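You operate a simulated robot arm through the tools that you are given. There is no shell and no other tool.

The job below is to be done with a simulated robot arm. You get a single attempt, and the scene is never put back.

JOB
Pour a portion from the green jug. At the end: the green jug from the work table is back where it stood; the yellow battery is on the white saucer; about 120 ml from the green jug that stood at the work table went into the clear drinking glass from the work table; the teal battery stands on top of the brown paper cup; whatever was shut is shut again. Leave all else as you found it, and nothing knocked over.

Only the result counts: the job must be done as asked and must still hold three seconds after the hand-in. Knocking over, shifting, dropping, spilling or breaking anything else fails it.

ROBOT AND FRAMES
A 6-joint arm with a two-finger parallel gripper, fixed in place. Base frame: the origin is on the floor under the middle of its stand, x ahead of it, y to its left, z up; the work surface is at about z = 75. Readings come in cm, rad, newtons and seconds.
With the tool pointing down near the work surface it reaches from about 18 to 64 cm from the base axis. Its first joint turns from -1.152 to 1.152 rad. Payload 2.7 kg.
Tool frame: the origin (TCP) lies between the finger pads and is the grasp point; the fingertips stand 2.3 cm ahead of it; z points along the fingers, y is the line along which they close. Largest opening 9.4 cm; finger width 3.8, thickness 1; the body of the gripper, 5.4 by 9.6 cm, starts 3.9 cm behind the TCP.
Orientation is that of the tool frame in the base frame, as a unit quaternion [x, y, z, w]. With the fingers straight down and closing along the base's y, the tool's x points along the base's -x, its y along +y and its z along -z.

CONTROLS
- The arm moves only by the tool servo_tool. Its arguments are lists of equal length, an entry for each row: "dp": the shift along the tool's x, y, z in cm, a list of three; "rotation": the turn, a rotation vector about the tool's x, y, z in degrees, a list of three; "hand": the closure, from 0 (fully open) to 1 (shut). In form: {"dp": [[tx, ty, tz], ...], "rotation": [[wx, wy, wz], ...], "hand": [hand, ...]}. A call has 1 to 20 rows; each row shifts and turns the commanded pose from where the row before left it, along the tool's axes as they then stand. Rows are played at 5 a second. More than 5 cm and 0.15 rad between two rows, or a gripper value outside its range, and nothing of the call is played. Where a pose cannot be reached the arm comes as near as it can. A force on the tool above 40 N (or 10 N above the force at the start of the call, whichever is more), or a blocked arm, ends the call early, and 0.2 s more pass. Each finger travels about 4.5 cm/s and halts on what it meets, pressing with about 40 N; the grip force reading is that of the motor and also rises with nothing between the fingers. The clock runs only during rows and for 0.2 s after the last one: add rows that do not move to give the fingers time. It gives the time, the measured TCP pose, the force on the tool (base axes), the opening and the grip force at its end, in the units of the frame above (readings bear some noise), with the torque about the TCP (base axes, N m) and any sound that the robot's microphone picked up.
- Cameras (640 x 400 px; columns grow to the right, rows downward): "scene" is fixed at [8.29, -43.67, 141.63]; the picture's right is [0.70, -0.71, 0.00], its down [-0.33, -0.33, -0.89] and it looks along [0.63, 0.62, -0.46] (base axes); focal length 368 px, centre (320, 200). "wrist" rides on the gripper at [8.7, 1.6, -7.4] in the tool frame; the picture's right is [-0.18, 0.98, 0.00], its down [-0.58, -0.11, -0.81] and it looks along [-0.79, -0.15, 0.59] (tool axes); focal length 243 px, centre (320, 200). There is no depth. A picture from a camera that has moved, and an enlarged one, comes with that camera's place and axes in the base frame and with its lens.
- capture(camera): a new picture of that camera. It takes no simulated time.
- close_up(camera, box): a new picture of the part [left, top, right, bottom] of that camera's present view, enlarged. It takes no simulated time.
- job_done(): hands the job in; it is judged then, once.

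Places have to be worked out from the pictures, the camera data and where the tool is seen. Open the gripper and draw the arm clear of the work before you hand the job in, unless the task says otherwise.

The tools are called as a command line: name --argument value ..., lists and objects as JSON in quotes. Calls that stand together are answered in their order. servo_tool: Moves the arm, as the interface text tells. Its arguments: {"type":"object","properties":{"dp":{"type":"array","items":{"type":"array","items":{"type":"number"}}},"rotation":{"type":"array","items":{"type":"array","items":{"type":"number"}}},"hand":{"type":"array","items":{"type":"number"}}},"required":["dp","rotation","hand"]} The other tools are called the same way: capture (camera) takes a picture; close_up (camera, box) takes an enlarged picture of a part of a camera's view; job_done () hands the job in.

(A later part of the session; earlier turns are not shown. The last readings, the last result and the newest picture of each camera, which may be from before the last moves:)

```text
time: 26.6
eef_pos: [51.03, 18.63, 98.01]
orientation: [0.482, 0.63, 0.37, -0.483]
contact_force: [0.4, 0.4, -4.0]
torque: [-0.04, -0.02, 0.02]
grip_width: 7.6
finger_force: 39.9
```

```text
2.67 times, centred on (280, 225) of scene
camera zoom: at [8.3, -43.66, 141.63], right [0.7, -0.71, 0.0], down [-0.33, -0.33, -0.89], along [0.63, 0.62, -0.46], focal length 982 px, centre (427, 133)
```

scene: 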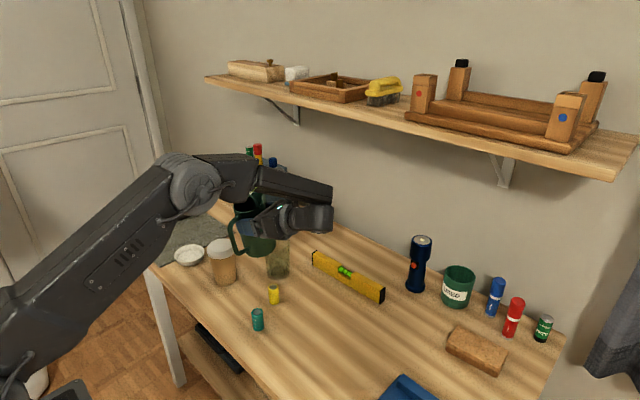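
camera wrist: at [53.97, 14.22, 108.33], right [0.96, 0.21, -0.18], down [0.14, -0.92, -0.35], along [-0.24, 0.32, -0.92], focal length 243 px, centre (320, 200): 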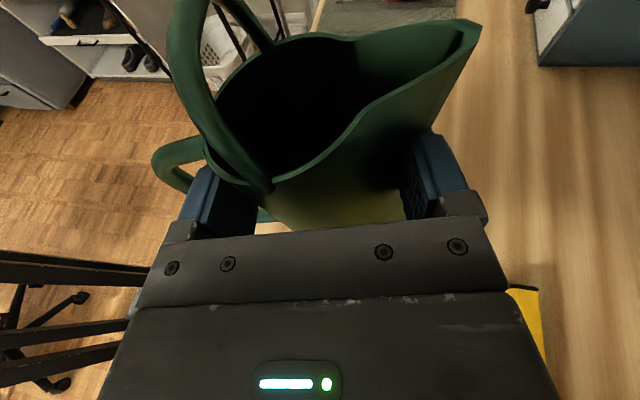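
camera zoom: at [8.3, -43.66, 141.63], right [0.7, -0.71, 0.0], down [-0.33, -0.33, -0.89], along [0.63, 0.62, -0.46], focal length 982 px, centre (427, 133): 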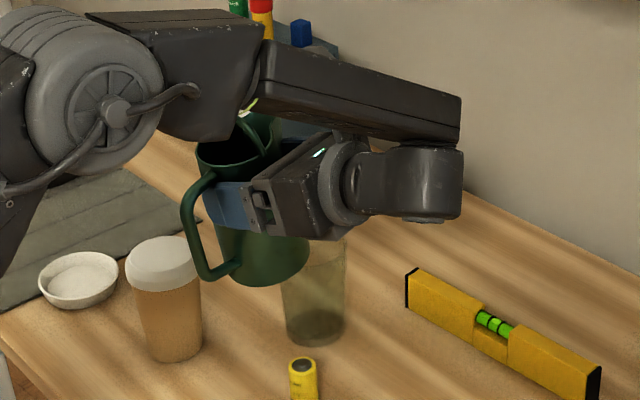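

The jug is level enough and near the glass, which I place at about (59.2, 23.2). I move to (51.5, 20.1, 95) and tilt forward 35° in place — jug itself then about 24°, still short of pouring.

servo_tool --dp '[[-1.28, 0.44, 1.01], [-1.28, 0.44, 1.01], [0, 0, 0], [0, 0, 0], [0, 0, 0], [0, 0, 0], [0, 0, 0], [0, 0, 0], [0, 0, 0]]' --rotation '[[0, 0, 0], [0, 0, 0], [1.81, 0, 6.76], [1.81, 0, 6.76], [1.81, 0, 6.76], [1.81, 0, 6.76], [1.81, 0, 6.76], [0, 0, 0], [0, 0, 0]]' --hand '[0.7, 0.7, 0.7, 0.7, 0.7, 0.7, 0.7, 0.7, 0.7]'

capture --camera "wrist"

close_up --camera "scene" --box '[200, 150, 360, 300]'

```text
time: 28.6
eef_pos: [51.65, 20.37, 95.18]
orientation: [-0.604, -0.489, -0.163, 0.607]
contact_force: [-0.4, -0.4, -4.5]
torque: [0.0, -0.1, -0.01]
grip_width: 7.59
finger_force: 40.4
```

```text
taken
camera wrist: at [60.07, 17.33, 102.69], right [0.69, 0.14, -0.71], down [-0.04, -0.97, -0.23], along [-0.72, 0.19, -0.67], focal length 243 px, centre (320, 200)
```

wrist: 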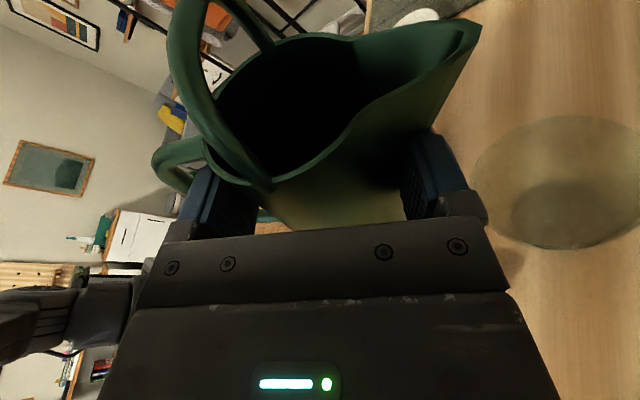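

```text
2.67 times, centred on (280, 225) of scene
camera zoom: at [8.3, -43.66, 141.63], right [0.7, -0.71, 0.0], down [-0.33, -0.33, -0.89], along [0.63, 0.62, -0.46], focal length 982 px, centre (427, 133)
```

zoom: 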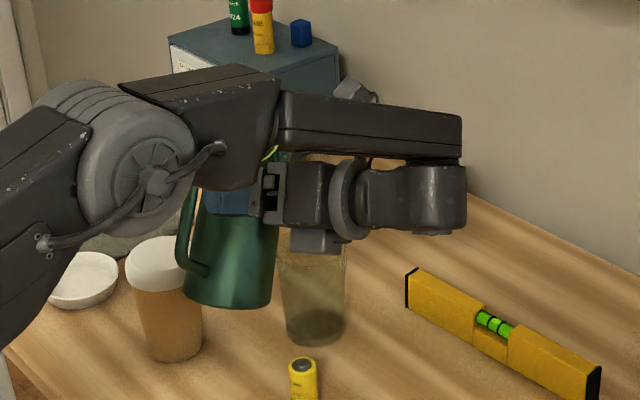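

The wrist view now shows both spout and glass: spout tip near (58.5, 23.2), glass axis near (59.7, 22.65). I shift 0.8 cm sideways toward -y and lower to z 91.8, then tilt another 10° slowly.

servo_tool --dp '[[-0.97, 0.66, 0], [-0.97, 0.66, 0], [-0.93, 0.62, 0], [0, 0, 0], [0, 0, 0], [0, 0, 0], [0, 0, 0], [0, 0, 0]]' --rotation '[[0, 0, 0], [0, 0, 0], [0, 0, 0], [0.91, 0, 3.38], [0.91, 0, 3.38], [0.78, 0, 2.9], [0, 0, 0], [0, 0, 0]]' --hand '[0.7, 0.7, 0.7, 0.7, 0.7, 0.7, 0.7, 0.7]'

capture --camera "wrist"

close_up --camera "scene" --box '[200, 150, 360, 300]'

```text
time: 30.4
eef_pos: [51.86, 19.5, 91.84]
orientation: [-0.63, -0.44, -0.102, 0.632]
contact_force: [0.6, 0.2, -3.7]
torque: [0.01, -0.14, 0.01]
grip_width: 7.6
finger_force: 39.7
```

```text
taken
camera wrist: at [61.41, 16.93, 97.91], right [0.56, 0.1, -0.82], down [-0.07, -0.98, -0.17], along [-0.82, 0.16, -0.54], focal length 243 px, centre (320, 200)
```

wrist: 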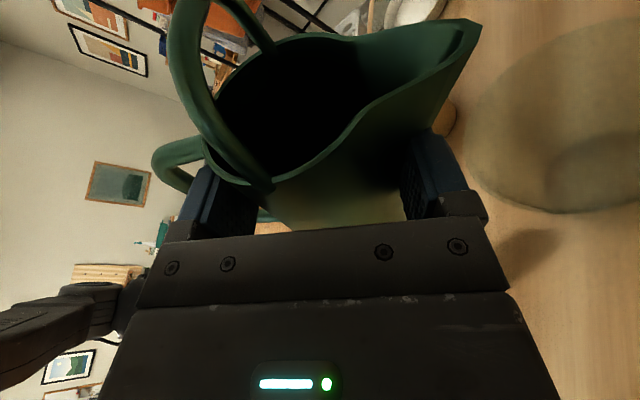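

```text
2.67 times, centred on (280, 225) of scene
camera zoom: at [8.3, -43.66, 141.63], right [0.7, -0.71, 0.0], down [-0.33, -0.33, -0.89], along [0.63, 0.62, -0.46], focal length 982 px, centre (427, 133)
```

zoom: 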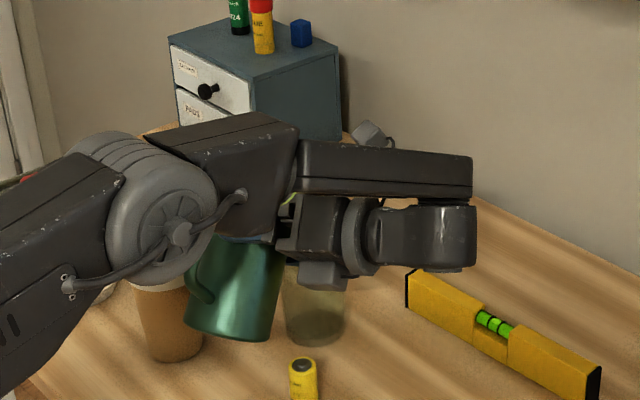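

Spout tip is about 0.9 cm short of the glass axis and 7 cm above its rim, centred sideways. I tilt on by 6° in small steps and look into the jug.

servo_tool --dp '[[0, 0, 0], [0, 0, 0], [0, 0, 0], [0, 0, 0]]' --rotation '[[0.78, 0, 2.9], [0.78, 0, 2.9], [0, 0, 0], [0, 0, 0]]' --hand '[0.7, 0.7, 0.7, 0.7]'

close_up --camera "wrist" --box '[140, 0, 640, 240]'

close_up --camera "scene" --box '[230, 190, 330, 290]'

```text
time: 31.4
eef_pos: [51.8, 19.66, 91.7]
orientation: [-0.643, -0.409, -0.064, 0.645]
contact_force: [-0.4, 0.4, -4.4]
torque: [0.0, -0.15, -0.01]
grip_width: 7.59
finger_force: 39.8
```

```text
1.28 times, centred on (390, 120) of wrist
camera zoom: at [61.93, 17.1, 96.92], right [0.48, 0.08, -0.88], down [-0.09, -0.99, -0.14], along [-0.88, 0.14, -0.46], focal length 311 px, centre (230, 302)
```

zoom: 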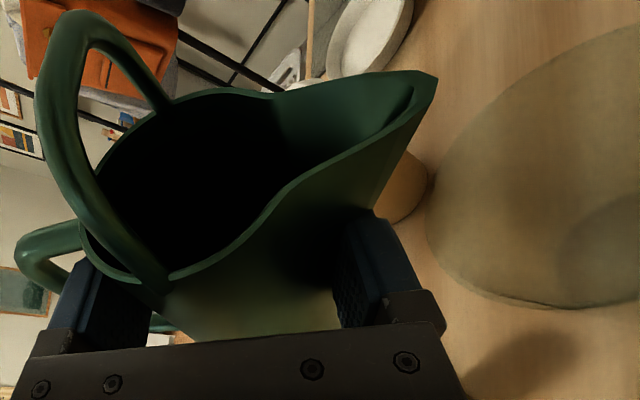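

```text
4.00 times, centred on (280, 240) of scene
camera zoom: at [8.3, -43.66, 141.63], right [0.7, -0.71, 0.0], down [-0.33, -0.33, -0.89], along [0.63, 0.62, -0.46], focal length 1473 px, centre (480, 40)
```

zoom: 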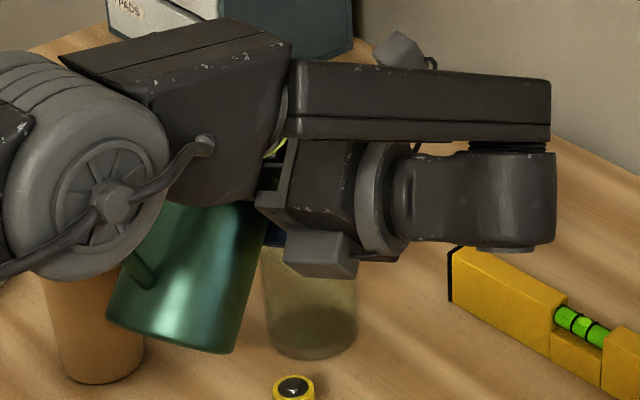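

At about 40° jug tilt no liquid has reached the lip yet. I continue tilting in small steps, checking each time.

servo_tool --dp '[[0, 0, 0], [0, 0, 0], [0, 0, 0], [0, 0, 0]]' --rotation '[[0.65, 0, 2.42], [0.65, 0, 2.42], [0, 0, 0], [0, 0, 0]]' --hand '[0.7, 0.7, 0.7, 0.7]'

close_up --camera "wrist" --box '[140, 0, 640, 240]'

close_up --camera "scene" --box '[230, 190, 330, 290]'

```text
time: 32.4
eef_pos: [51.75, 19.55, 91.68]
orientation: [-0.652, -0.383, -0.031, 0.654]
contact_force: [0.4, 0.2, -4.5]
torque: [-0.02, -0.17, 0.08]
grip_width: 7.61
finger_force: 39.8
```

```text
1.28 times, centred on (390, 120) of wrist
camera zoom: at [62.3, 17.16, 96.09], right [0.4, 0.06, -0.91], down [-0.1, -0.99, -0.11], along [-0.91, 0.13, -0.39], focal length 311 px, centre (230, 302)
```

zoom: 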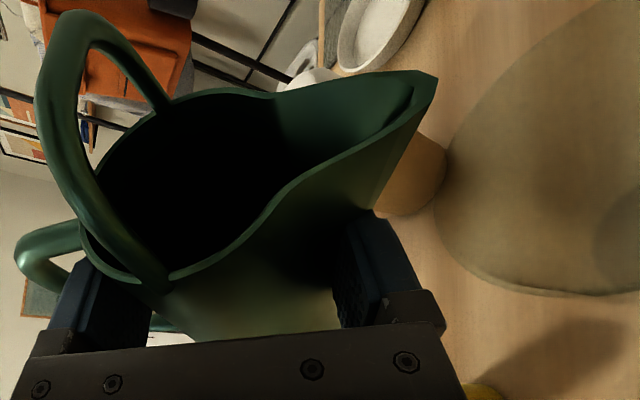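

```text
4.00 times, centred on (280, 240) of scene
camera zoom: at [8.3, -43.66, 141.63], right [0.7, -0.71, 0.0], down [-0.33, -0.33, -0.89], along [0.63, 0.62, -0.46], focal length 1473 px, centre (480, 40)
```

zoom: 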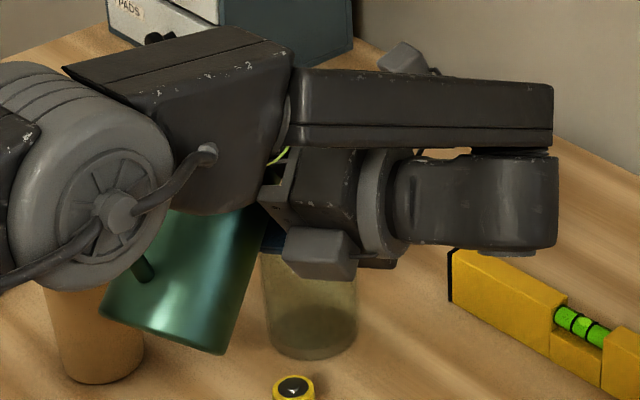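

Still nothing at the lip at 45°. I keep tilting 5° more.

servo_tool --dp '[[0, 0, 0], [0, 0, 0], [0, 0, 0], [0, 0, 0]]' --rotation '[[0.65, 0, 2.42], [0.65, 0, 2.42], [0, 0, 0], [0, 0, 0]]' --hand '[0.7, 0.7, 0.7, 0.7]'

close_up --camera "wrist" --box '[140, 0, 640, 240]'

close_up --camera "scene" --box '[230, 190, 330, 290]'

```text
time: 33.4
eef_pos: [51.8, 19.54, 91.65]
orientation: [-0.659, -0.355, 0.001, 0.663]
contact_force: [0.3, -0.3, -3.6]
torque: [-0.02, -0.13, 0.0]
grip_width: 7.59
finger_force: 40.5
```

```text
1.28 times, centred on (390, 120) of wrist
camera zoom: at [62.67, 17.24, 95.27], right [0.32, 0.04, -0.95], down [-0.11, -0.99, -0.08], along [-0.94, 0.13, -0.31], focal length 311 px, centre (230, 302)
```

zoom: 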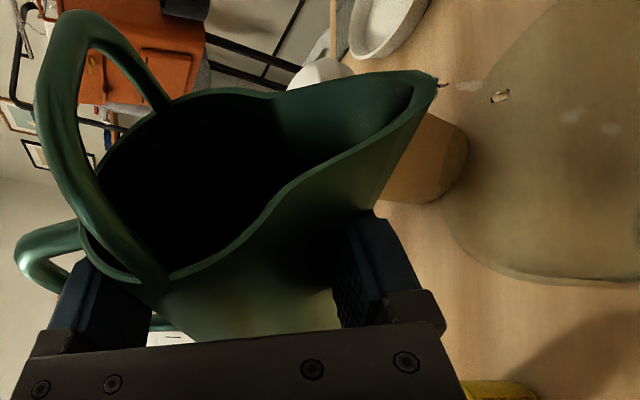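

```text
4.00 times, centred on (280, 240) of scene
camera zoom: at [8.3, -43.66, 141.63], right [0.7, -0.71, 0.0], down [-0.33, -0.33, -0.89], along [0.63, 0.62, -0.46], focal length 1473 px, centre (480, 40)
```

zoom: 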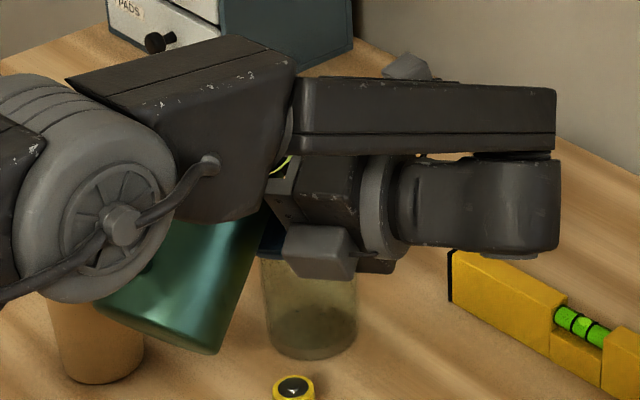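

Liquid has begun to fall from the lip into the glass at about 50° tilt. I hold to let the flow at this tilt run out and watch where it lands.

servo_tool --dp '[[0, 0, 0], [0, 0, 0], [0, 0, 0]]' --rotation '[[0, 0, 0], [0, 0, 0], [0, 0, 0]]' --hand '[0.7, 0.7, 0.7]'

close_up --camera "wrist" --box '[340, 0, 640, 200]'

close_up --camera "scene" --box '[255, 240, 305, 285]'

```text
time: 34.2
eef_pos: [51.74, 19.52, 91.63]
orientation: [-0.66, -0.355, 0.001, 0.662]
contact_force: [-0.6, 0.1, -4.1]
torque: [-0.05, -0.19, -0.01]
grip_width: 7.58
finger_force: 39.8
```

```text
2.00 times, centred on (490, 100) of wrist
camera zoom: at [62.67, 17.25, 95.29], right [0.32, 0.04, -0.95], down [-0.11, -0.99, -0.08], along [-0.94, 0.13, -0.31], focal length 485 px, centre (-20, 400)
```

zoom: 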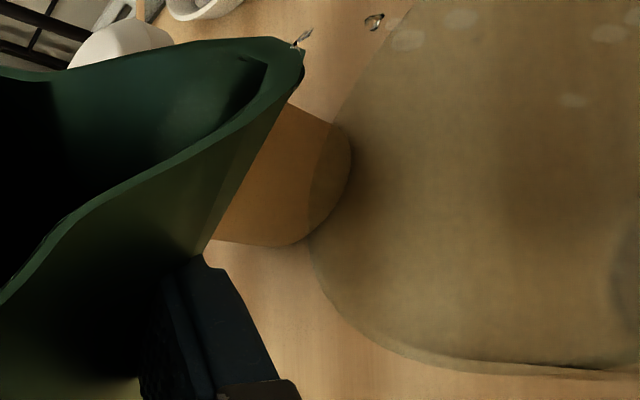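

```text
8.89 times, centred on (280, 262) of scene
camera zoom: at [8.3, -43.66, 141.63], right [0.7, -0.71, 0.0], down [-0.33, -0.33, -0.89], along [0.63, 0.62, -0.46], focal length 3273 px, centre (676, -356)
```

zoom: 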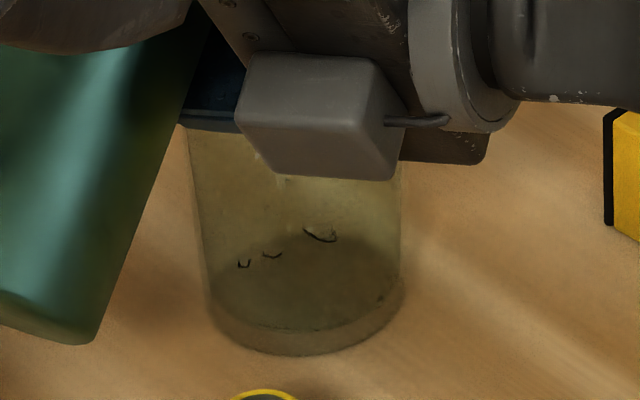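

The drops land inside the glass. I tilt 2° more and hold for about a second, then check the level and weight.

servo_tool --dp '[[0, 0, 0], [0, 0, 0], [0, 0, 0], [0, 0, 0], [0, 0, 0]]' --rotation '[[0.26, 0, 0.97], [0.26, 0, 0.97], [0, 0, 0], [0, 0, 0], [0, 0, 0]]' --hand '[0.7, 0.7, 0.7, 0.7, 0.7]'

close_up --camera "wrist" --box '[340, 0, 640, 200]'

close_up --camera "scene" --box '[255, 240, 305, 285]'

```text
time: 35.4
eef_pos: [51.87, 19.47, 91.72]
orientation: [-0.663, -0.344, 0.013, 0.665]
contact_force: [-0.3, 0.1, -4.6]
torque: [-0.01, -0.16, -0.01]
grip_width: 7.61
finger_force: 39.8
```

```text
2.00 times, centred on (490, 100) of wrist
camera zoom: at [62.78, 17.31, 94.95], right [0.29, 0.03, -0.96], down [-0.11, -0.99, -0.07], along [-0.95, 0.12, -0.28], focal length 485 px, centre (-20, 400)
```

zoom: 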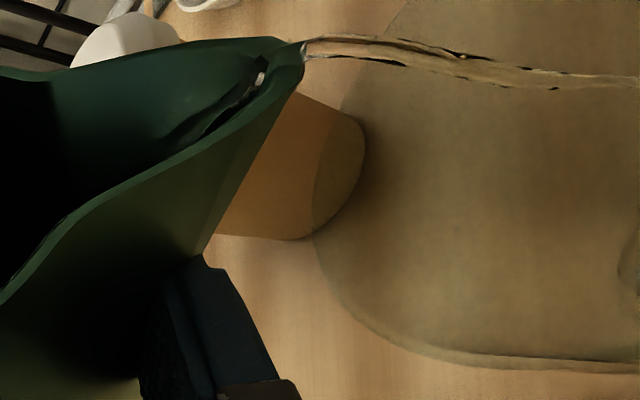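

```text
8.89 times, centred on (280, 262) of scene
camera zoom: at [8.3, -43.66, 141.63], right [0.7, -0.71, 0.0], down [-0.33, -0.33, -0.89], along [0.63, 0.62, -0.46], focal length 3273 px, centre (676, -356)
```

zoom: 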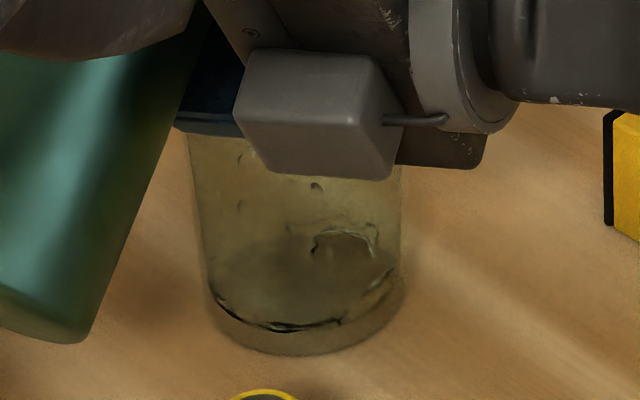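

A steady thin stream runs into the glass now. I hold the tilt and let it run, then look again.

servo_tool --dp '[[0, 0, 0], [0, 0, 0], [0, 0, 0], [0, 0, 0], [0, 0, 0]]' --rotation '[[0, 0, 0], [0, 0, 0], [0, 0, 0], [0, 0, 0], [0, 0, 0]]' --hand '[0.7, 0.7, 0.7, 0.7, 0.7]'

close_up --camera "wrist" --box '[340, 0, 640, 200]'

close_up --camera "scene" --box '[255, 240, 305, 285]'

```text
time: 36.6
eef_pos: [51.71, 19.47, 91.63]
orientation: [-0.663, -0.343, 0.013, 0.665]
contact_force: [-0.5, -0.3, -4.1]
torque: [-0.03, -0.2, -0.02]
grip_width: 7.6
finger_force: 40.0
```

```text
2.00 times, centred on (490, 100) of wrist
camera zoom: at [62.78, 17.31, 94.95], right [0.29, 0.03, -0.96], down [-0.11, -0.99, -0.07], along [-0.95, 0.12, -0.28], focal length 485 px, centre (-20, 400)
```

zoom: 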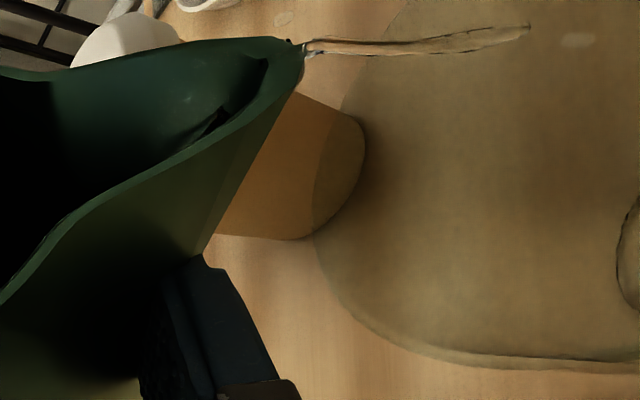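

```text
8.89 times, centred on (280, 262) of scene
camera zoom: at [8.3, -43.66, 141.63], right [0.7, -0.71, 0.0], down [-0.33, -0.33, -0.89], along [0.63, 0.62, -0.46], focal length 3273 px, centre (676, -356)
```

zoom: 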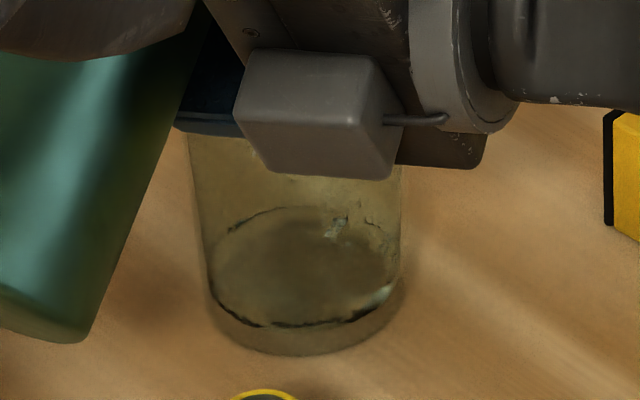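

The surface sits only a few millimetres above the inner bottom so far (about 10 ml). I tilt 3° more and hold.

servo_tool --dp '[[0, 0, 0], [0, 0, 0], [0, 0, 0], [0, 0, 0], [0, 0, 0], [0, 0, 0], [0, 0, 0], [0, 0, 0]]' --rotation '[[0.26, 0, 0.97], [0.26, 0, 0.97], [0.26, 0, 0.97], [0, 0, 0], [0, 0, 0], [0, 0, 0], [0, 0, 0], [0, 0, 0]]' --hand '[0.7, 0.7, 0.7, 0.7, 0.7, 0.7, 0.7, 0.7]'

close_up --camera "wrist" --box '[340, 0, 640, 200]'

close_up --camera "scene" --box '[255, 240, 305, 285]'

```text
time: 38.4
eef_pos: [51.88, 19.42, 91.71]
orientation: [-0.667, -0.326, 0.033, 0.669]
contact_force: [-0.2, 0.6, -4.8]
torque: [-0.03, -0.15, 0.03]
grip_width: 7.57
finger_force: 39.9
```

```text
2.00 times, centred on (490, 100) of wrist
camera zoom: at [62.98, 17.28, 94.43], right [0.24, 0.02, -0.97], down [-0.11, -0.99, -0.05], along [-0.96, 0.12, -0.24], focal length 485 px, centre (-20, 400)
```

zoom: 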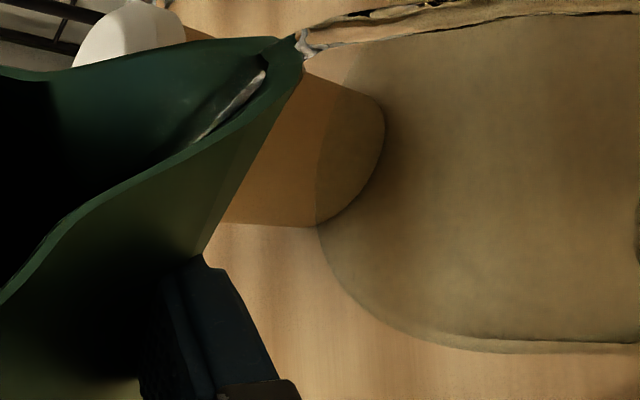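

```text
8.89 times, centred on (280, 262) of scene
camera zoom: at [8.3, -43.66, 141.63], right [0.7, -0.71, 0.0], down [-0.33, -0.33, -0.89], along [0.63, 0.62, -0.46], focal length 3273 px, centre (676, -356)
```

zoom: 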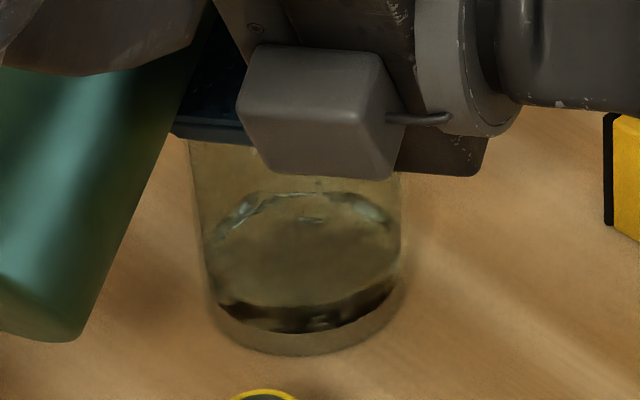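

The level is now roughly 1.2 cm deep (about 30–35 ml), stream landing well inside. I keep holding so the flow at this angle runs out.

servo_tool --dp '[[0, 0, 0], [0, 0, 0], [0, 0, 0], [0, 0, 0], [0, 0, 0]]' --rotation '[[0, 0, 0], [0, 0, 0], [0, 0, 0], [0, 0, 0], [0, 0, 0]]' --hand '[0.7, 0.7, 0.7, 0.7, 0.7]'

close_up --camera "wrist" --box '[340, 0, 640, 200]'

close_up --camera "scene" --box '[255, 240, 305, 285]'

```text
time: 39.6
eef_pos: [51.86, 19.52, 91.71]
orientation: [-0.667, -0.326, 0.033, 0.669]
contact_force: [-0.1, 0.4, -3.7]
torque: [0.03, -0.13, 0.0]
grip_width: 7.58
finger_force: 39.2
```

```text
2.00 times, centred on (490, 100) of wrist
camera zoom: at [62.98, 17.28, 94.42], right [0.24, 0.02, -0.97], down [-0.11, -0.99, -0.05], along [-0.96, 0.12, -0.24], focal length 485 px, centre (-20, 400)
```

zoom: 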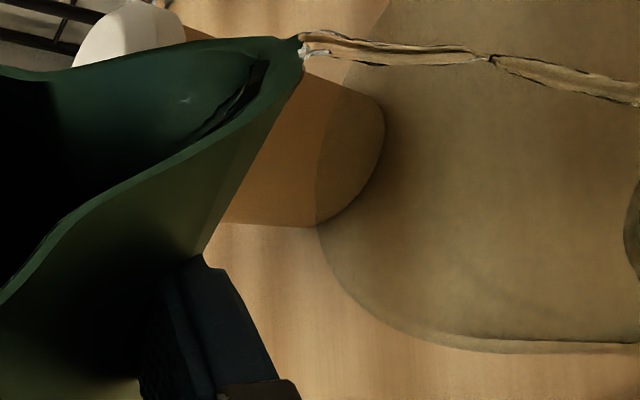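

```text
8.89 times, centred on (280, 262) of scene
camera zoom: at [8.3, -43.66, 141.63], right [0.7, -0.71, 0.0], down [-0.33, -0.33, -0.89], along [0.63, 0.62, -0.46], focal length 3273 px, centre (676, -356)
```

zoom: 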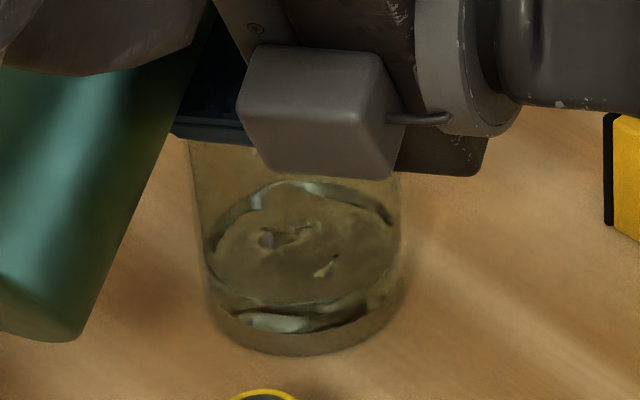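

About 1.3 cm deep now. Another 3° of tilt, then hold.

servo_tool --dp '[[0, 0, 0], [0, 0, 0], [0, 0, 0], [0, 0, 0], [0, 0, 0], [0, 0, 0], [0, 0, 0], [0, 0, 0]]' --rotation '[[0.26, 0, 0.97], [0.26, 0, 0.97], [0.26, 0, 0.97], [0, 0, 0], [0, 0, 0], [0, 0, 0], [0, 0, 0], [0, 0, 0]]' --hand '[0.7, 0.7, 0.7, 0.7, 0.7, 0.7, 0.7, 0.7]'

close_up --camera "wrist" --box '[340, 0, 640, 200]'

close_up --camera "scene" --box '[255, 240, 305, 285]'

```text
time: 41.4
eef_pos: [51.88, 19.61, 91.65]
orientation: [-0.67, -0.31, 0.052, 0.673]
contact_force: [-0.2, 1.0, -3.3]
torque: [0.02, -0.16, 0.0]
grip_width: 7.56
finger_force: 40.0
```

```text
2.00 times, centred on (490, 100) of wrist
camera zoom: at [63.1, 17.38, 93.87], right [0.19, 0.0, -0.98], down [-0.11, -0.99, -0.03], along [-0.97, 0.12, -0.19], focal length 485 px, centre (-20, 400)
```

zoom: 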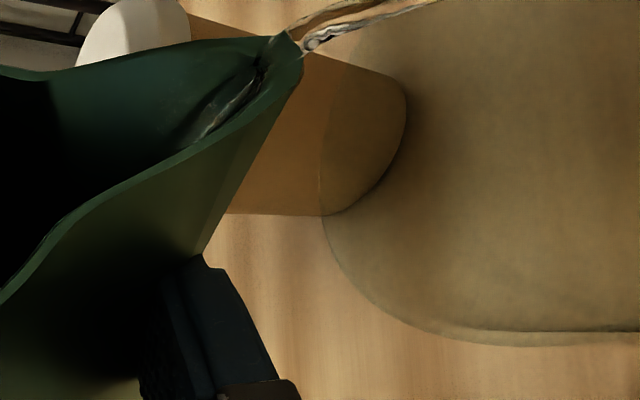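

```text
8.89 times, centred on (280, 262) of scene
camera zoom: at [8.3, -43.67, 141.63], right [0.7, -0.71, 0.0], down [-0.33, -0.33, -0.89], along [0.63, 0.62, -0.46], focal length 3273 px, centre (676, -356)
```

zoom: 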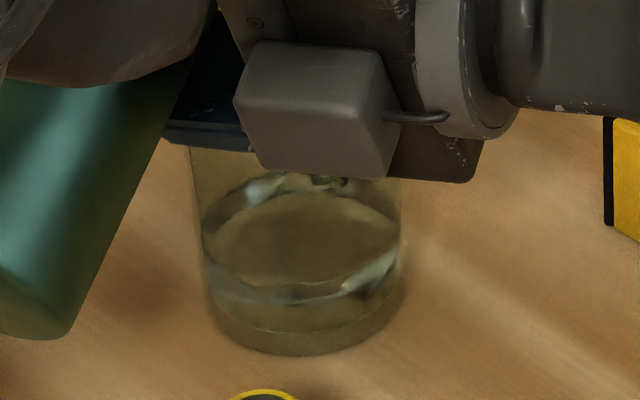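

The stream now leans slightly toward +y, so I shift the hand 0.6 cm back toward -y while holding the tilt.

servo_tool --dp '[[-0.08, 0, -0.29], [-0.08, 0, -0.29], [0, 0, 0], [0, 0, 0], [0, 0, 0], [0, 0, 0]]' --rotation '[[0, 0, 0], [0, 0, 0], [0, 0, 0], [0, 0, 0], [0, 0, 0], [0, 0, 0]]' --hand '[0.7, 0.7, 0.7, 0.7, 0.7, 0.7]'

close_up --camera "wrist" --box '[340, 0, 640, 200]'

close_up --camera "scene" --box '[255, 240, 305, 285]'

```text
time: 42.8
eef_pos: [52.1, 18.89, 91.65]
orientation: [-0.671, -0.31, 0.051, 0.672]
contact_force: [0.2, -0.3, -4.6]
torque: [-0.01, -0.16, -0.01]
grip_width: 7.6
finger_force: 40.2
```

```text
2.00 times, centred on (490, 100) of wrist
camera zoom: at [63.21, 16.76, 93.89], right [0.19, 0.0, -0.98], down [-0.11, -0.99, -0.03], along [-0.97, 0.12, -0.19], focal length 485 px, centre (-20, 400)
```

zoom: 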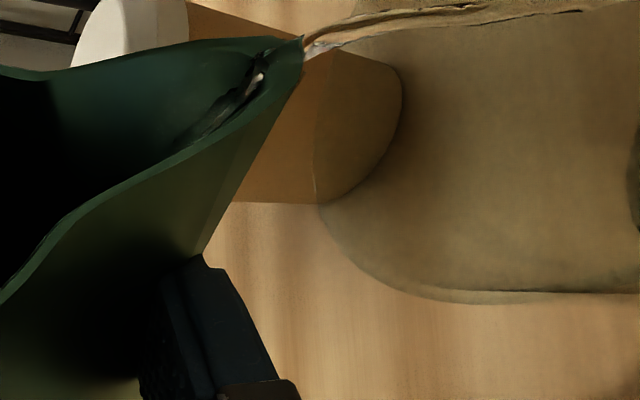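

```text
8.89 times, centred on (280, 262) of scene
camera zoom: at [8.29, -43.67, 141.63], right [0.7, -0.71, 0.0], down [-0.33, -0.33, -0.89], along [0.63, 0.62, -0.46], focal length 3273 px, centre (676, -356)
```

zoom: 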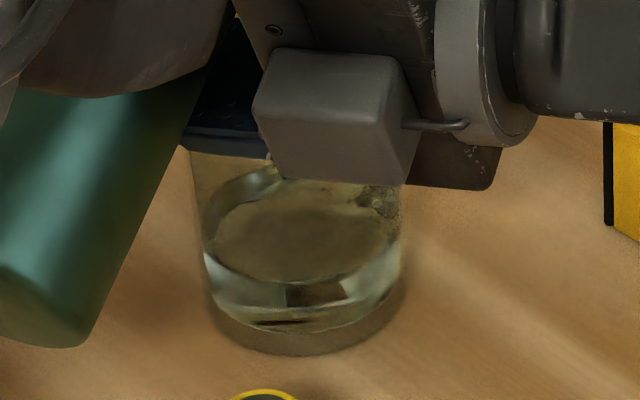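

Roughly 1.9 cm deep now, about 50 ml. I tilt 3° more and hold again.

servo_tool --dp '[[0, 0, 0], [0, 0, 0], [0, 0, 0], [0, 0, 0], [0, 0, 0], [0, 0, 0], [0, 0, 0], [0, 0, 0], [0, 0, 0], [0, 0, 0]]' --rotation '[[0.26, 0, 0.97], [0.26, 0, 0.97], [0.26, 0, 0.97], [0, 0, 0], [0, 0, 0], [0, 0, 0], [0, 0, 0], [0, 0, 0], [0, 0, 0], [0, 0, 0]]' --hand '[0.7, 0.7, 0.7, 0.7, 0.7, 0.7, 0.7, 0.7, 0.7, 0.7]'

close_up --camera "wrist" --box '[340, 0, 640, 200]'

close_up --camera "scene" --box '[255, 240, 305, 285]'

```text
time: 45.0
eef_pos: [51.95, 18.94, 91.88]
orientation: [-0.674, -0.292, 0.07, 0.675]
contact_force: [-0.5, -0.5, -3.3]
torque: [0.04, -0.18, -0.01]
grip_width: 7.59
finger_force: 39.6
```

```text
2.00 times, centred on (490, 100) of wrist
camera zoom: at [63.29, 16.82, 93.46], right [0.14, -0.01, -0.99], down [-0.11, -0.99, -0.01], along [-0.98, 0.11, -0.14], focal length 485 px, centre (-20, 400)
```

zoom: 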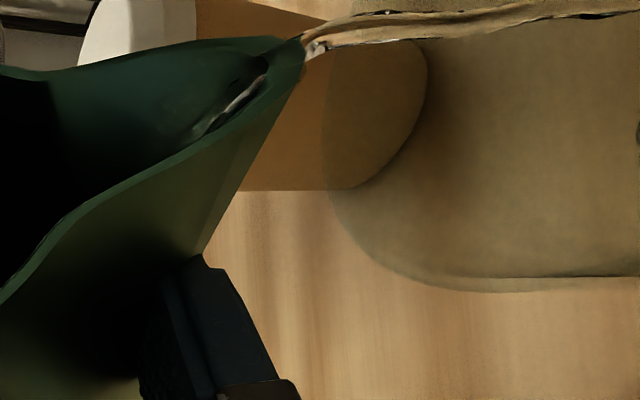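

```text
8.89 times, centred on (280, 262) of scene
camera zoom: at [8.29, -43.67, 141.63], right [0.7, -0.71, 0.0], down [-0.33, -0.33, -0.89], along [0.63, 0.62, -0.46], focal length 3273 px, centre (676, -356)
```

zoom: 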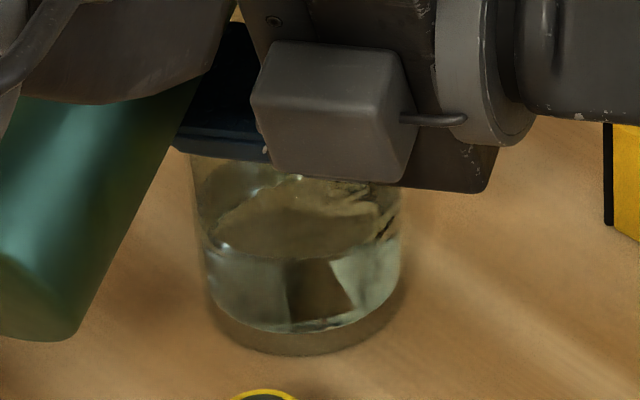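

Now about 2.8 cm deep, near 77 ml, and still running. I hold four rows and look again.

servo_tool --dp '[[0, 0, 0], [0, 0, 0], [0, 0, 0], [0, 0, 0]]' --rotation '[[0, 0, 0], [0, 0, 0], [0, 0, 0], [0, 0, 0]]' --hand '[0.7, 0.7, 0.7, 0.7]'

close_up --camera "wrist" --box '[340, 0, 640, 200]'

close_up --camera "scene" --box '[255, 240, 305, 285]'

```text
time: 46.0
eef_pos: [51.99, 18.99, 91.82]
orientation: [-0.674, -0.291, 0.07, 0.676]
contact_force: [-0.5, -0.1, -3.4]
torque: [0.02, -0.12, -0.01]
grip_width: 7.57
finger_force: 40.2
```

```text
2.00 times, centred on (490, 100) of wrist
camera zoom: at [63.29, 16.82, 93.46], right [0.14, -0.01, -0.99], down [-0.11, -0.99, -0.01], along [-0.98, 0.11, -0.14], focal length 485 px, centre (-20, 400)
```

zoom: 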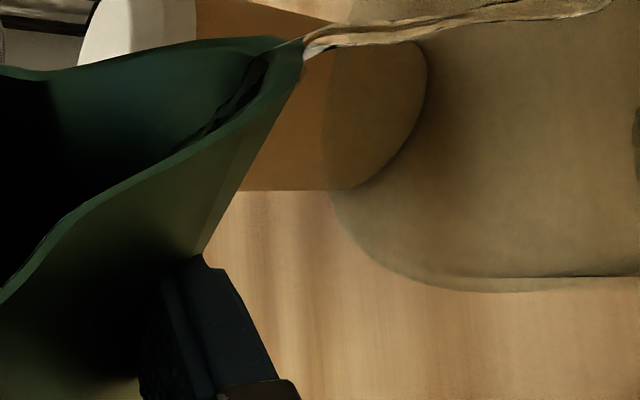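

```text
8.89 times, centred on (280, 262) of scene
camera zoom: at [8.29, -43.67, 141.63], right [0.7, -0.71, 0.0], down [-0.33, -0.33, -0.89], along [0.63, 0.62, -0.46], focal length 3273 px, centre (676, -356)
```

zoom: 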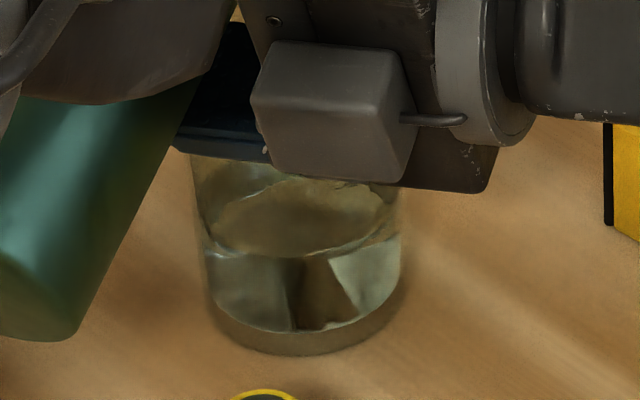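

Level is about 2.9 cm (near 80 ml). I tilt 2° more and hold.

servo_tool --dp '[[0, 0, 0], [0, 0, 0], [0, 0, 0], [0, 0, 0], [0, 0, 0], [0, 0, 0], [0, 0, 0], [0, 0, 0]]' --rotation '[[0.26, 0, 0.97], [0.26, 0, 0.97], [0, 0, 0], [0, 0, 0], [0, 0, 0], [0, 0, 0], [0, 0, 0], [0, 0, 0]]' --hand '[0.7, 0.7, 0.7, 0.7, 0.7, 0.7, 0.7, 0.7]'

close_up --camera "wrist" --box '[340, 0, 640, 200]'

close_up --camera "scene" --box '[255, 240, 305, 285]'

```text
time: 47.8
eef_pos: [52.06, 18.94, 91.81]
orientation: [-0.676, -0.279, 0.084, 0.677]
contact_force: [-0.6, 0.2, -3.0]
torque: [-0.01, -0.14, -0.03]
grip_width: 7.56
finger_force: 40.5
```

```text
2.00 times, centred on (490, 100) of wrist
camera zoom: at [63.35, 16.82, 93.05], right [0.11, -0.02, -0.99], down [-0.11, -0.99, 0.01], along [-0.99, 0.11, -0.11], focal length 485 px, centre (-20, 400)
```

zoom: 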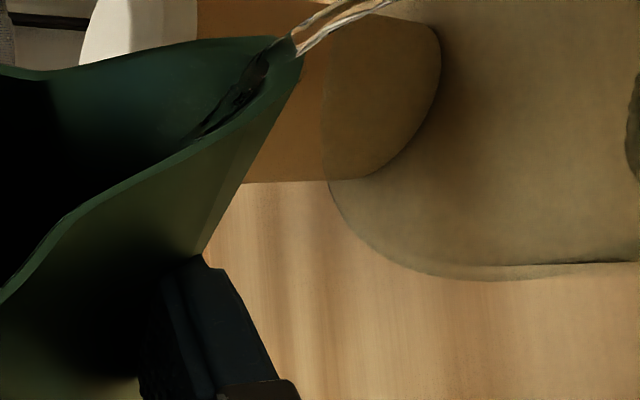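

```text
8.89 times, centred on (280, 262) of scene
camera zoom: at [8.29, -43.67, 141.63], right [0.7, -0.71, 0.0], down [-0.33, -0.33, -0.89], along [0.63, 0.62, -0.46], focal length 3273 px, centre (676, -356)
```

zoom: 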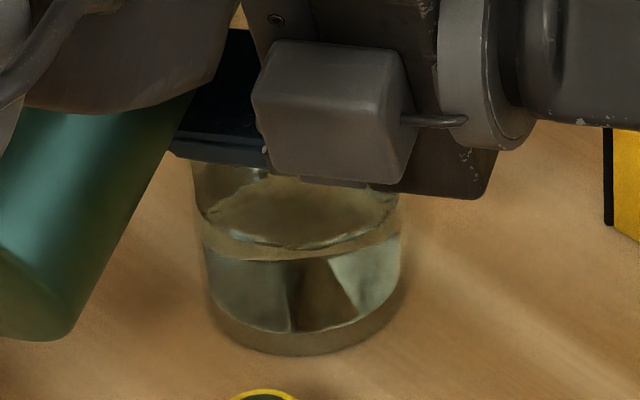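

The level is about 3.2–3.4 cm (roughly 90–95 ml), and the weight reading agrees. I tilt back 30° and rise a little to stop the flow and get a clean look at the glass.

servo_tool --dp '[[0, 0, 0], [0, 0, 0], [0, 0, 0], [0, 0, 0], [0, 0, 0], [0, 0, 0], [1.16, -1.16, -0.31], [1.16, -1.16, -0.31], [1.16, -1.16, -0.31], [0, 0, 0], [0, 0, 0]]' --rotation '[[-1.3, 0, -4.83], [-1.3, 0, -4.83], [-1.3, 0, -4.83], [-1.3, 0, -4.83], [-1.3, 0, -4.83], [-1.3, 0, -4.83], [0, 0, 0], [0, 0, 0], [0, 0, 0], [0, 0, 0], [0, 0, 0]]' --hand '[0.7, 0.7, 0.7, 0.7, 0.7, 0.7, 0.7, 0.7, 0.7, 0.7, 0.7]'

close_up --camera "scene" --box '[255, 230, 305, 285]'

capture --camera "wrist"

capture --camera "scene"

```text
time: 50.2
eef_pos: [51.84, 19.04, 96.61]
orientation: [-0.628, -0.445, -0.108, 0.63]
contact_force: [0.6, 0.5, -3.0]
torque: [0.01, -0.12, 0.03]
grip_width: 7.56
finger_force: 40.2
```

```text
7.27 times, centred on (280, 258) of scene
camera zoom: at [8.29, -43.67, 141.63], right [0.7, -0.71, 0.0], down [-0.33, -0.33, -0.89], along [0.63, 0.62, -0.46], focal length 2678 px, centre (611, -218)
```

zoom: 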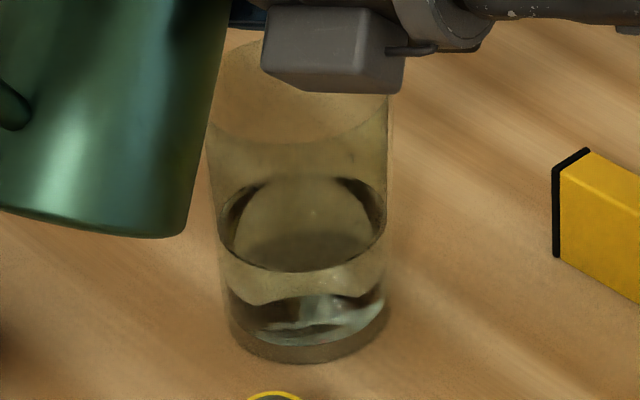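

```text
taken
camera wrist: at [61.37, 16.32, 102.93], right [0.57, 0.11, -0.81], down [-0.07, -0.98, -0.18], along [-0.82, 0.16, -0.56], focal length 243 px, centre (320, 200)
```

wrist: 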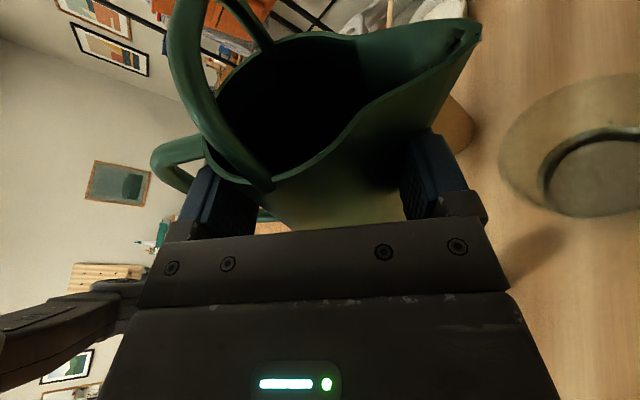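

```text
taken
```

scene: 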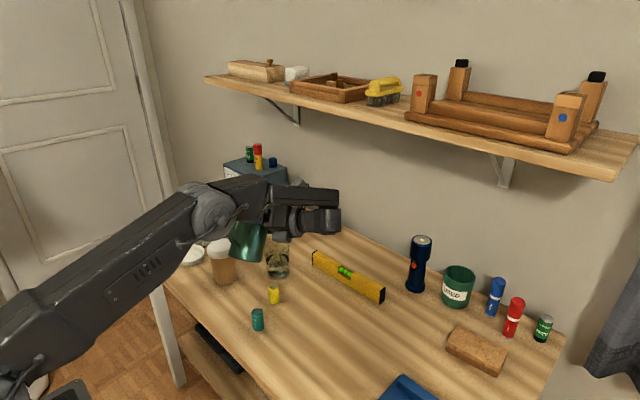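

The clear view shows the surface about 3.6 cm above the inner bottom — around 100–110 ml. To firm this up I take several static weight readings (baseline full was about 4.2 N).

servo_tool --dp '[[0, 0, 0]]' --rotation '[[0, 0, 0]]' --hand '[0.7]'

servo_tool --dp '[[0, 0, 0]]' --rotation '[[0, 0, 0]]' --hand '[0.7]'

servo_tool --dp '[[0, 0, 0]]' --rotation '[[0, 0, 0]]' --hand '[0.7]'

servo_tool --dp '[[0, 0, 0]]' --rotation '[[0, 0, 0]]' --hand '[0.7]'

servo_tool --dp '[[0, 0, 0]]' --rotation '[[0, 0, 0]]' --hand '[0.7]'

servo_tool --dp '[[0, 0, 0]]' --rotation '[[0, 0, 0]]' --hand '[0.7]'

close_up --camera "scene" --box '[260, 232, 300, 282]'

```text
time: 50.6
eef_pos: [51.81, 19.06, 96.59]
orientation: [-0.628, -0.445, -0.106, 0.63]
contact_force: [-1.1, -0.6, -3.6]
torque: [0.01, -0.1, 0.02]
grip_width: 7.58
finger_force: 39.9
```

```text
time: 51.0
eef_pos: [51.86, 18.93, 96.68]
orientation: [-0.628, -0.445, -0.107, 0.63]
contact_force: [0.3, 0.1, -2.7]
torque: [-0.01, -0.1, 0.04]
grip_width: 7.56
finger_force: 40.4
```

```text
time: 51.4
eef_pos: [51.89, 18.92, 96.66]
orientation: [-0.628, -0.445, -0.107, 0.63]
contact_force: [1.0, 0.5, -3.1]
torque: [-0.04, -0.11, 0.01]
grip_width: 7.55
finger_force: 40.1
```

```text
time: 51.8
eef_pos: [51.82, 18.94, 96.57]
orientation: [-0.627, -0.445, -0.107, 0.63]
contact_force: [0.5, -0.4, -3.0]
torque: [-0.02, -0.11, -0.03]
grip_width: 7.6
finger_force: 40.5
```

```text
time: 52.2
eef_pos: [51.81, 18.9, 96.64]
orientation: [-0.627, -0.446, -0.107, 0.63]
contact_force: [-0.3, 0.0, -3.7]
torque: [-0.02, -0.12, 0.03]
grip_width: 7.55
finger_force: 39.8
```

```text
time: 52.6
eef_pos: [51.82, 19.02, 96.6]
orientation: [-0.627, -0.445, -0.107, 0.63]
contact_force: [-0.3, 0.0, -2.7]
torque: [-0.01, -0.14, -0.02]
grip_width: 7.57
finger_force: 40.3
```

```text
8.00 times, centred on (280, 257) of scene
camera zoom: at [8.29, -43.67, 141.63], right [0.7, -0.71, 0.0], down [-0.33, -0.33, -0.89], along [0.63, 0.62, -0.46], focal length 2945 px, centre (640, -256)
```

zoom: 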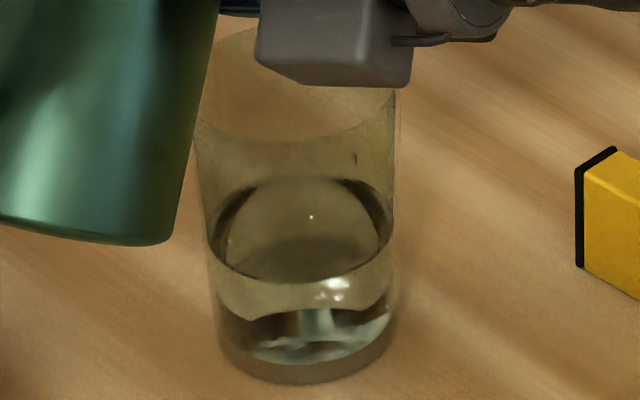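

Weight drop averages 1.1 N and the level gives about 109 ml, so roughly 10 ml are missing. I lower again, tilt back to the last pouring angle for a short extra dribble.

servo_tool --dp '[[-1.16, 1.16, 0.31], [-1.16, 1.16, 0.31], [-1.16, 1.16, 0.31], [0, 0, 0], [0, 0, 0], [0, 0, 0], [0, 0, 0], [0, 0, 0], [0, 0, 0], [0, 0, 0]]' --rotation '[[0, 0, 0], [0, 0, 0], [0, 0, 0], [1.3, 0, 4.83], [1.3, 0, 4.83], [1.3, 0, 4.83], [1.3, 0, 4.83], [1.3, 0, 4.83], [1.17, 0, 4.35], [0, 0, 0]]' --hand '[0.7, 0.7, 0.7, 0.7, 0.7, 0.7, 0.7, 0.7, 0.7, 0.7]'

close_up --camera "wrist" --box '[340, 0, 640, 200]'

close_up --camera "scene" --box '[255, 240, 305, 285]'

```text
time: 54.8
eef_pos: [51.98, 19.08, 91.81]
orientation: [-0.675, -0.283, 0.081, 0.677]
contact_force: [0.2, -0.1, -2.9]
torque: [-0.03, -0.16, 0.01]
grip_width: 7.56
finger_force: 40.0
```

```text
2.00 times, centred on (490, 100) of wrist
camera zoom: at [63.29, 16.84, 93.15], right [0.11, -0.02, -0.99], down [-0.11, -0.99, 0.0], along [-0.99, 0.11, -0.12], focal length 485 px, centre (-20, 400)
```

zoom: 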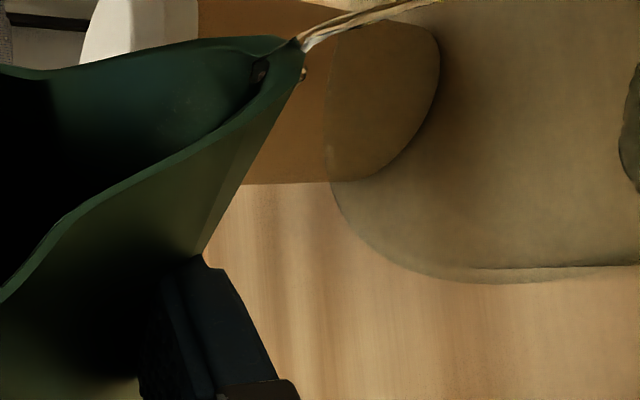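

```text
8.89 times, centred on (280, 262) of scene
camera zoom: at [8.29, -43.67, 141.63], right [0.7, -0.71, 0.0], down [-0.33, -0.33, -0.89], along [0.63, 0.62, -0.46], focal length 3273 px, centre (676, -356)
```

zoom: 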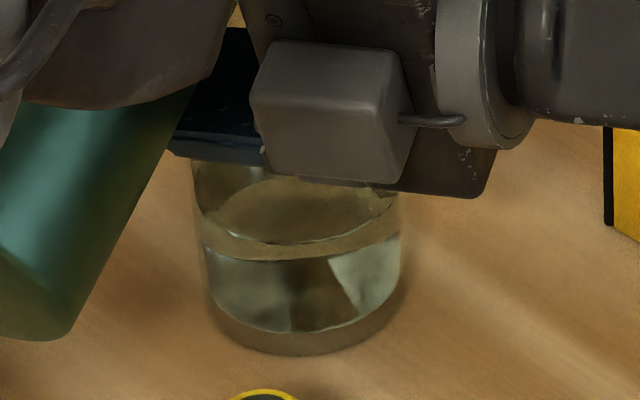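

A thin stream runs again. I hold three more rows, then tilt back and rise.

servo_tool --dp '[[0, 0, 0], [0, 0, 0], [0, 0, 0], [0, 0, 0], [0, 0, 0], [0, 0, 0], [0, 0, 0], [0, 0, 0], [0, 0, 0], [1.16, -1.16, -0.31], [1.16, -1.16, -0.31], [1.16, -1.16, -0.31], [0, 0, 0], [0, 0, 0], [0, 0, 0]]' --rotation '[[0, 0, 0], [0, 0, 0], [0, 0, 0], [-1.3, 0, -4.83], [-1.3, 0, -4.83], [-1.3, 0, -4.83], [-1.3, 0, -4.83], [-1.3, 0, -4.83], [-1.17, 0, -4.35], [0, 0, 0], [0, 0, 0], [0, 0, 0], [0, 0, 0], [0, 0, 0], [0, 0, 0]]' --hand '[0.7, 0.7, 0.7, 0.7, 0.7, 0.7, 0.7, 0.7, 0.7, 0.7, 0.7, 0.7, 0.7, 0.7, 0.7]'

close_up --camera "scene" --box '[260, 232, 300, 282]'

capture --camera "wrist"

```text
time: 58.0
eef_pos: [51.91, 18.93, 96.84]
orientation: [-0.627, -0.445, -0.106, 0.63]
contact_force: [-0.3, 0.9, -2.3]
torque: [-0.02, -0.13, -0.01]
grip_width: 7.56
finger_force: 39.8
```

```text
8.00 times, centred on (280, 257) of scene
camera zoom: at [8.29, -43.67, 141.63], right [0.7, -0.71, 0.0], down [-0.33, -0.33, -0.89], along [0.63, 0.62, -0.46], focal length 2945 px, centre (640, -256)
```

zoom: 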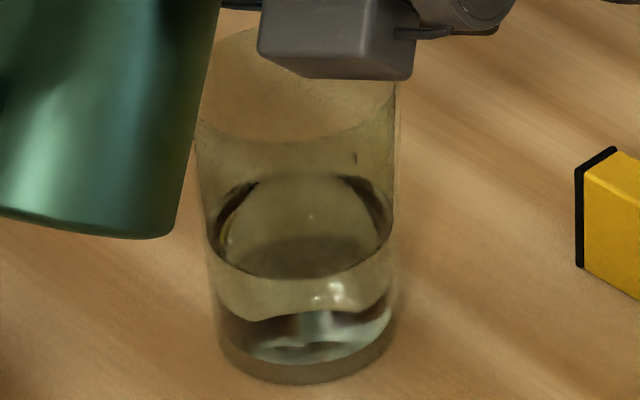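

```text
taken
camera wrist: at [61.44, 16.28, 103.15], right [0.58, 0.11, -0.81], down [-0.07, -0.98, -0.18], along [-0.82, 0.16, -0.56], focal length 243 px, centre (320, 200)
```

wrist: 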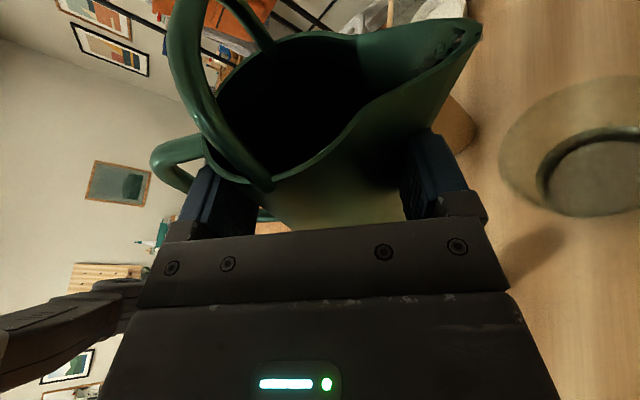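

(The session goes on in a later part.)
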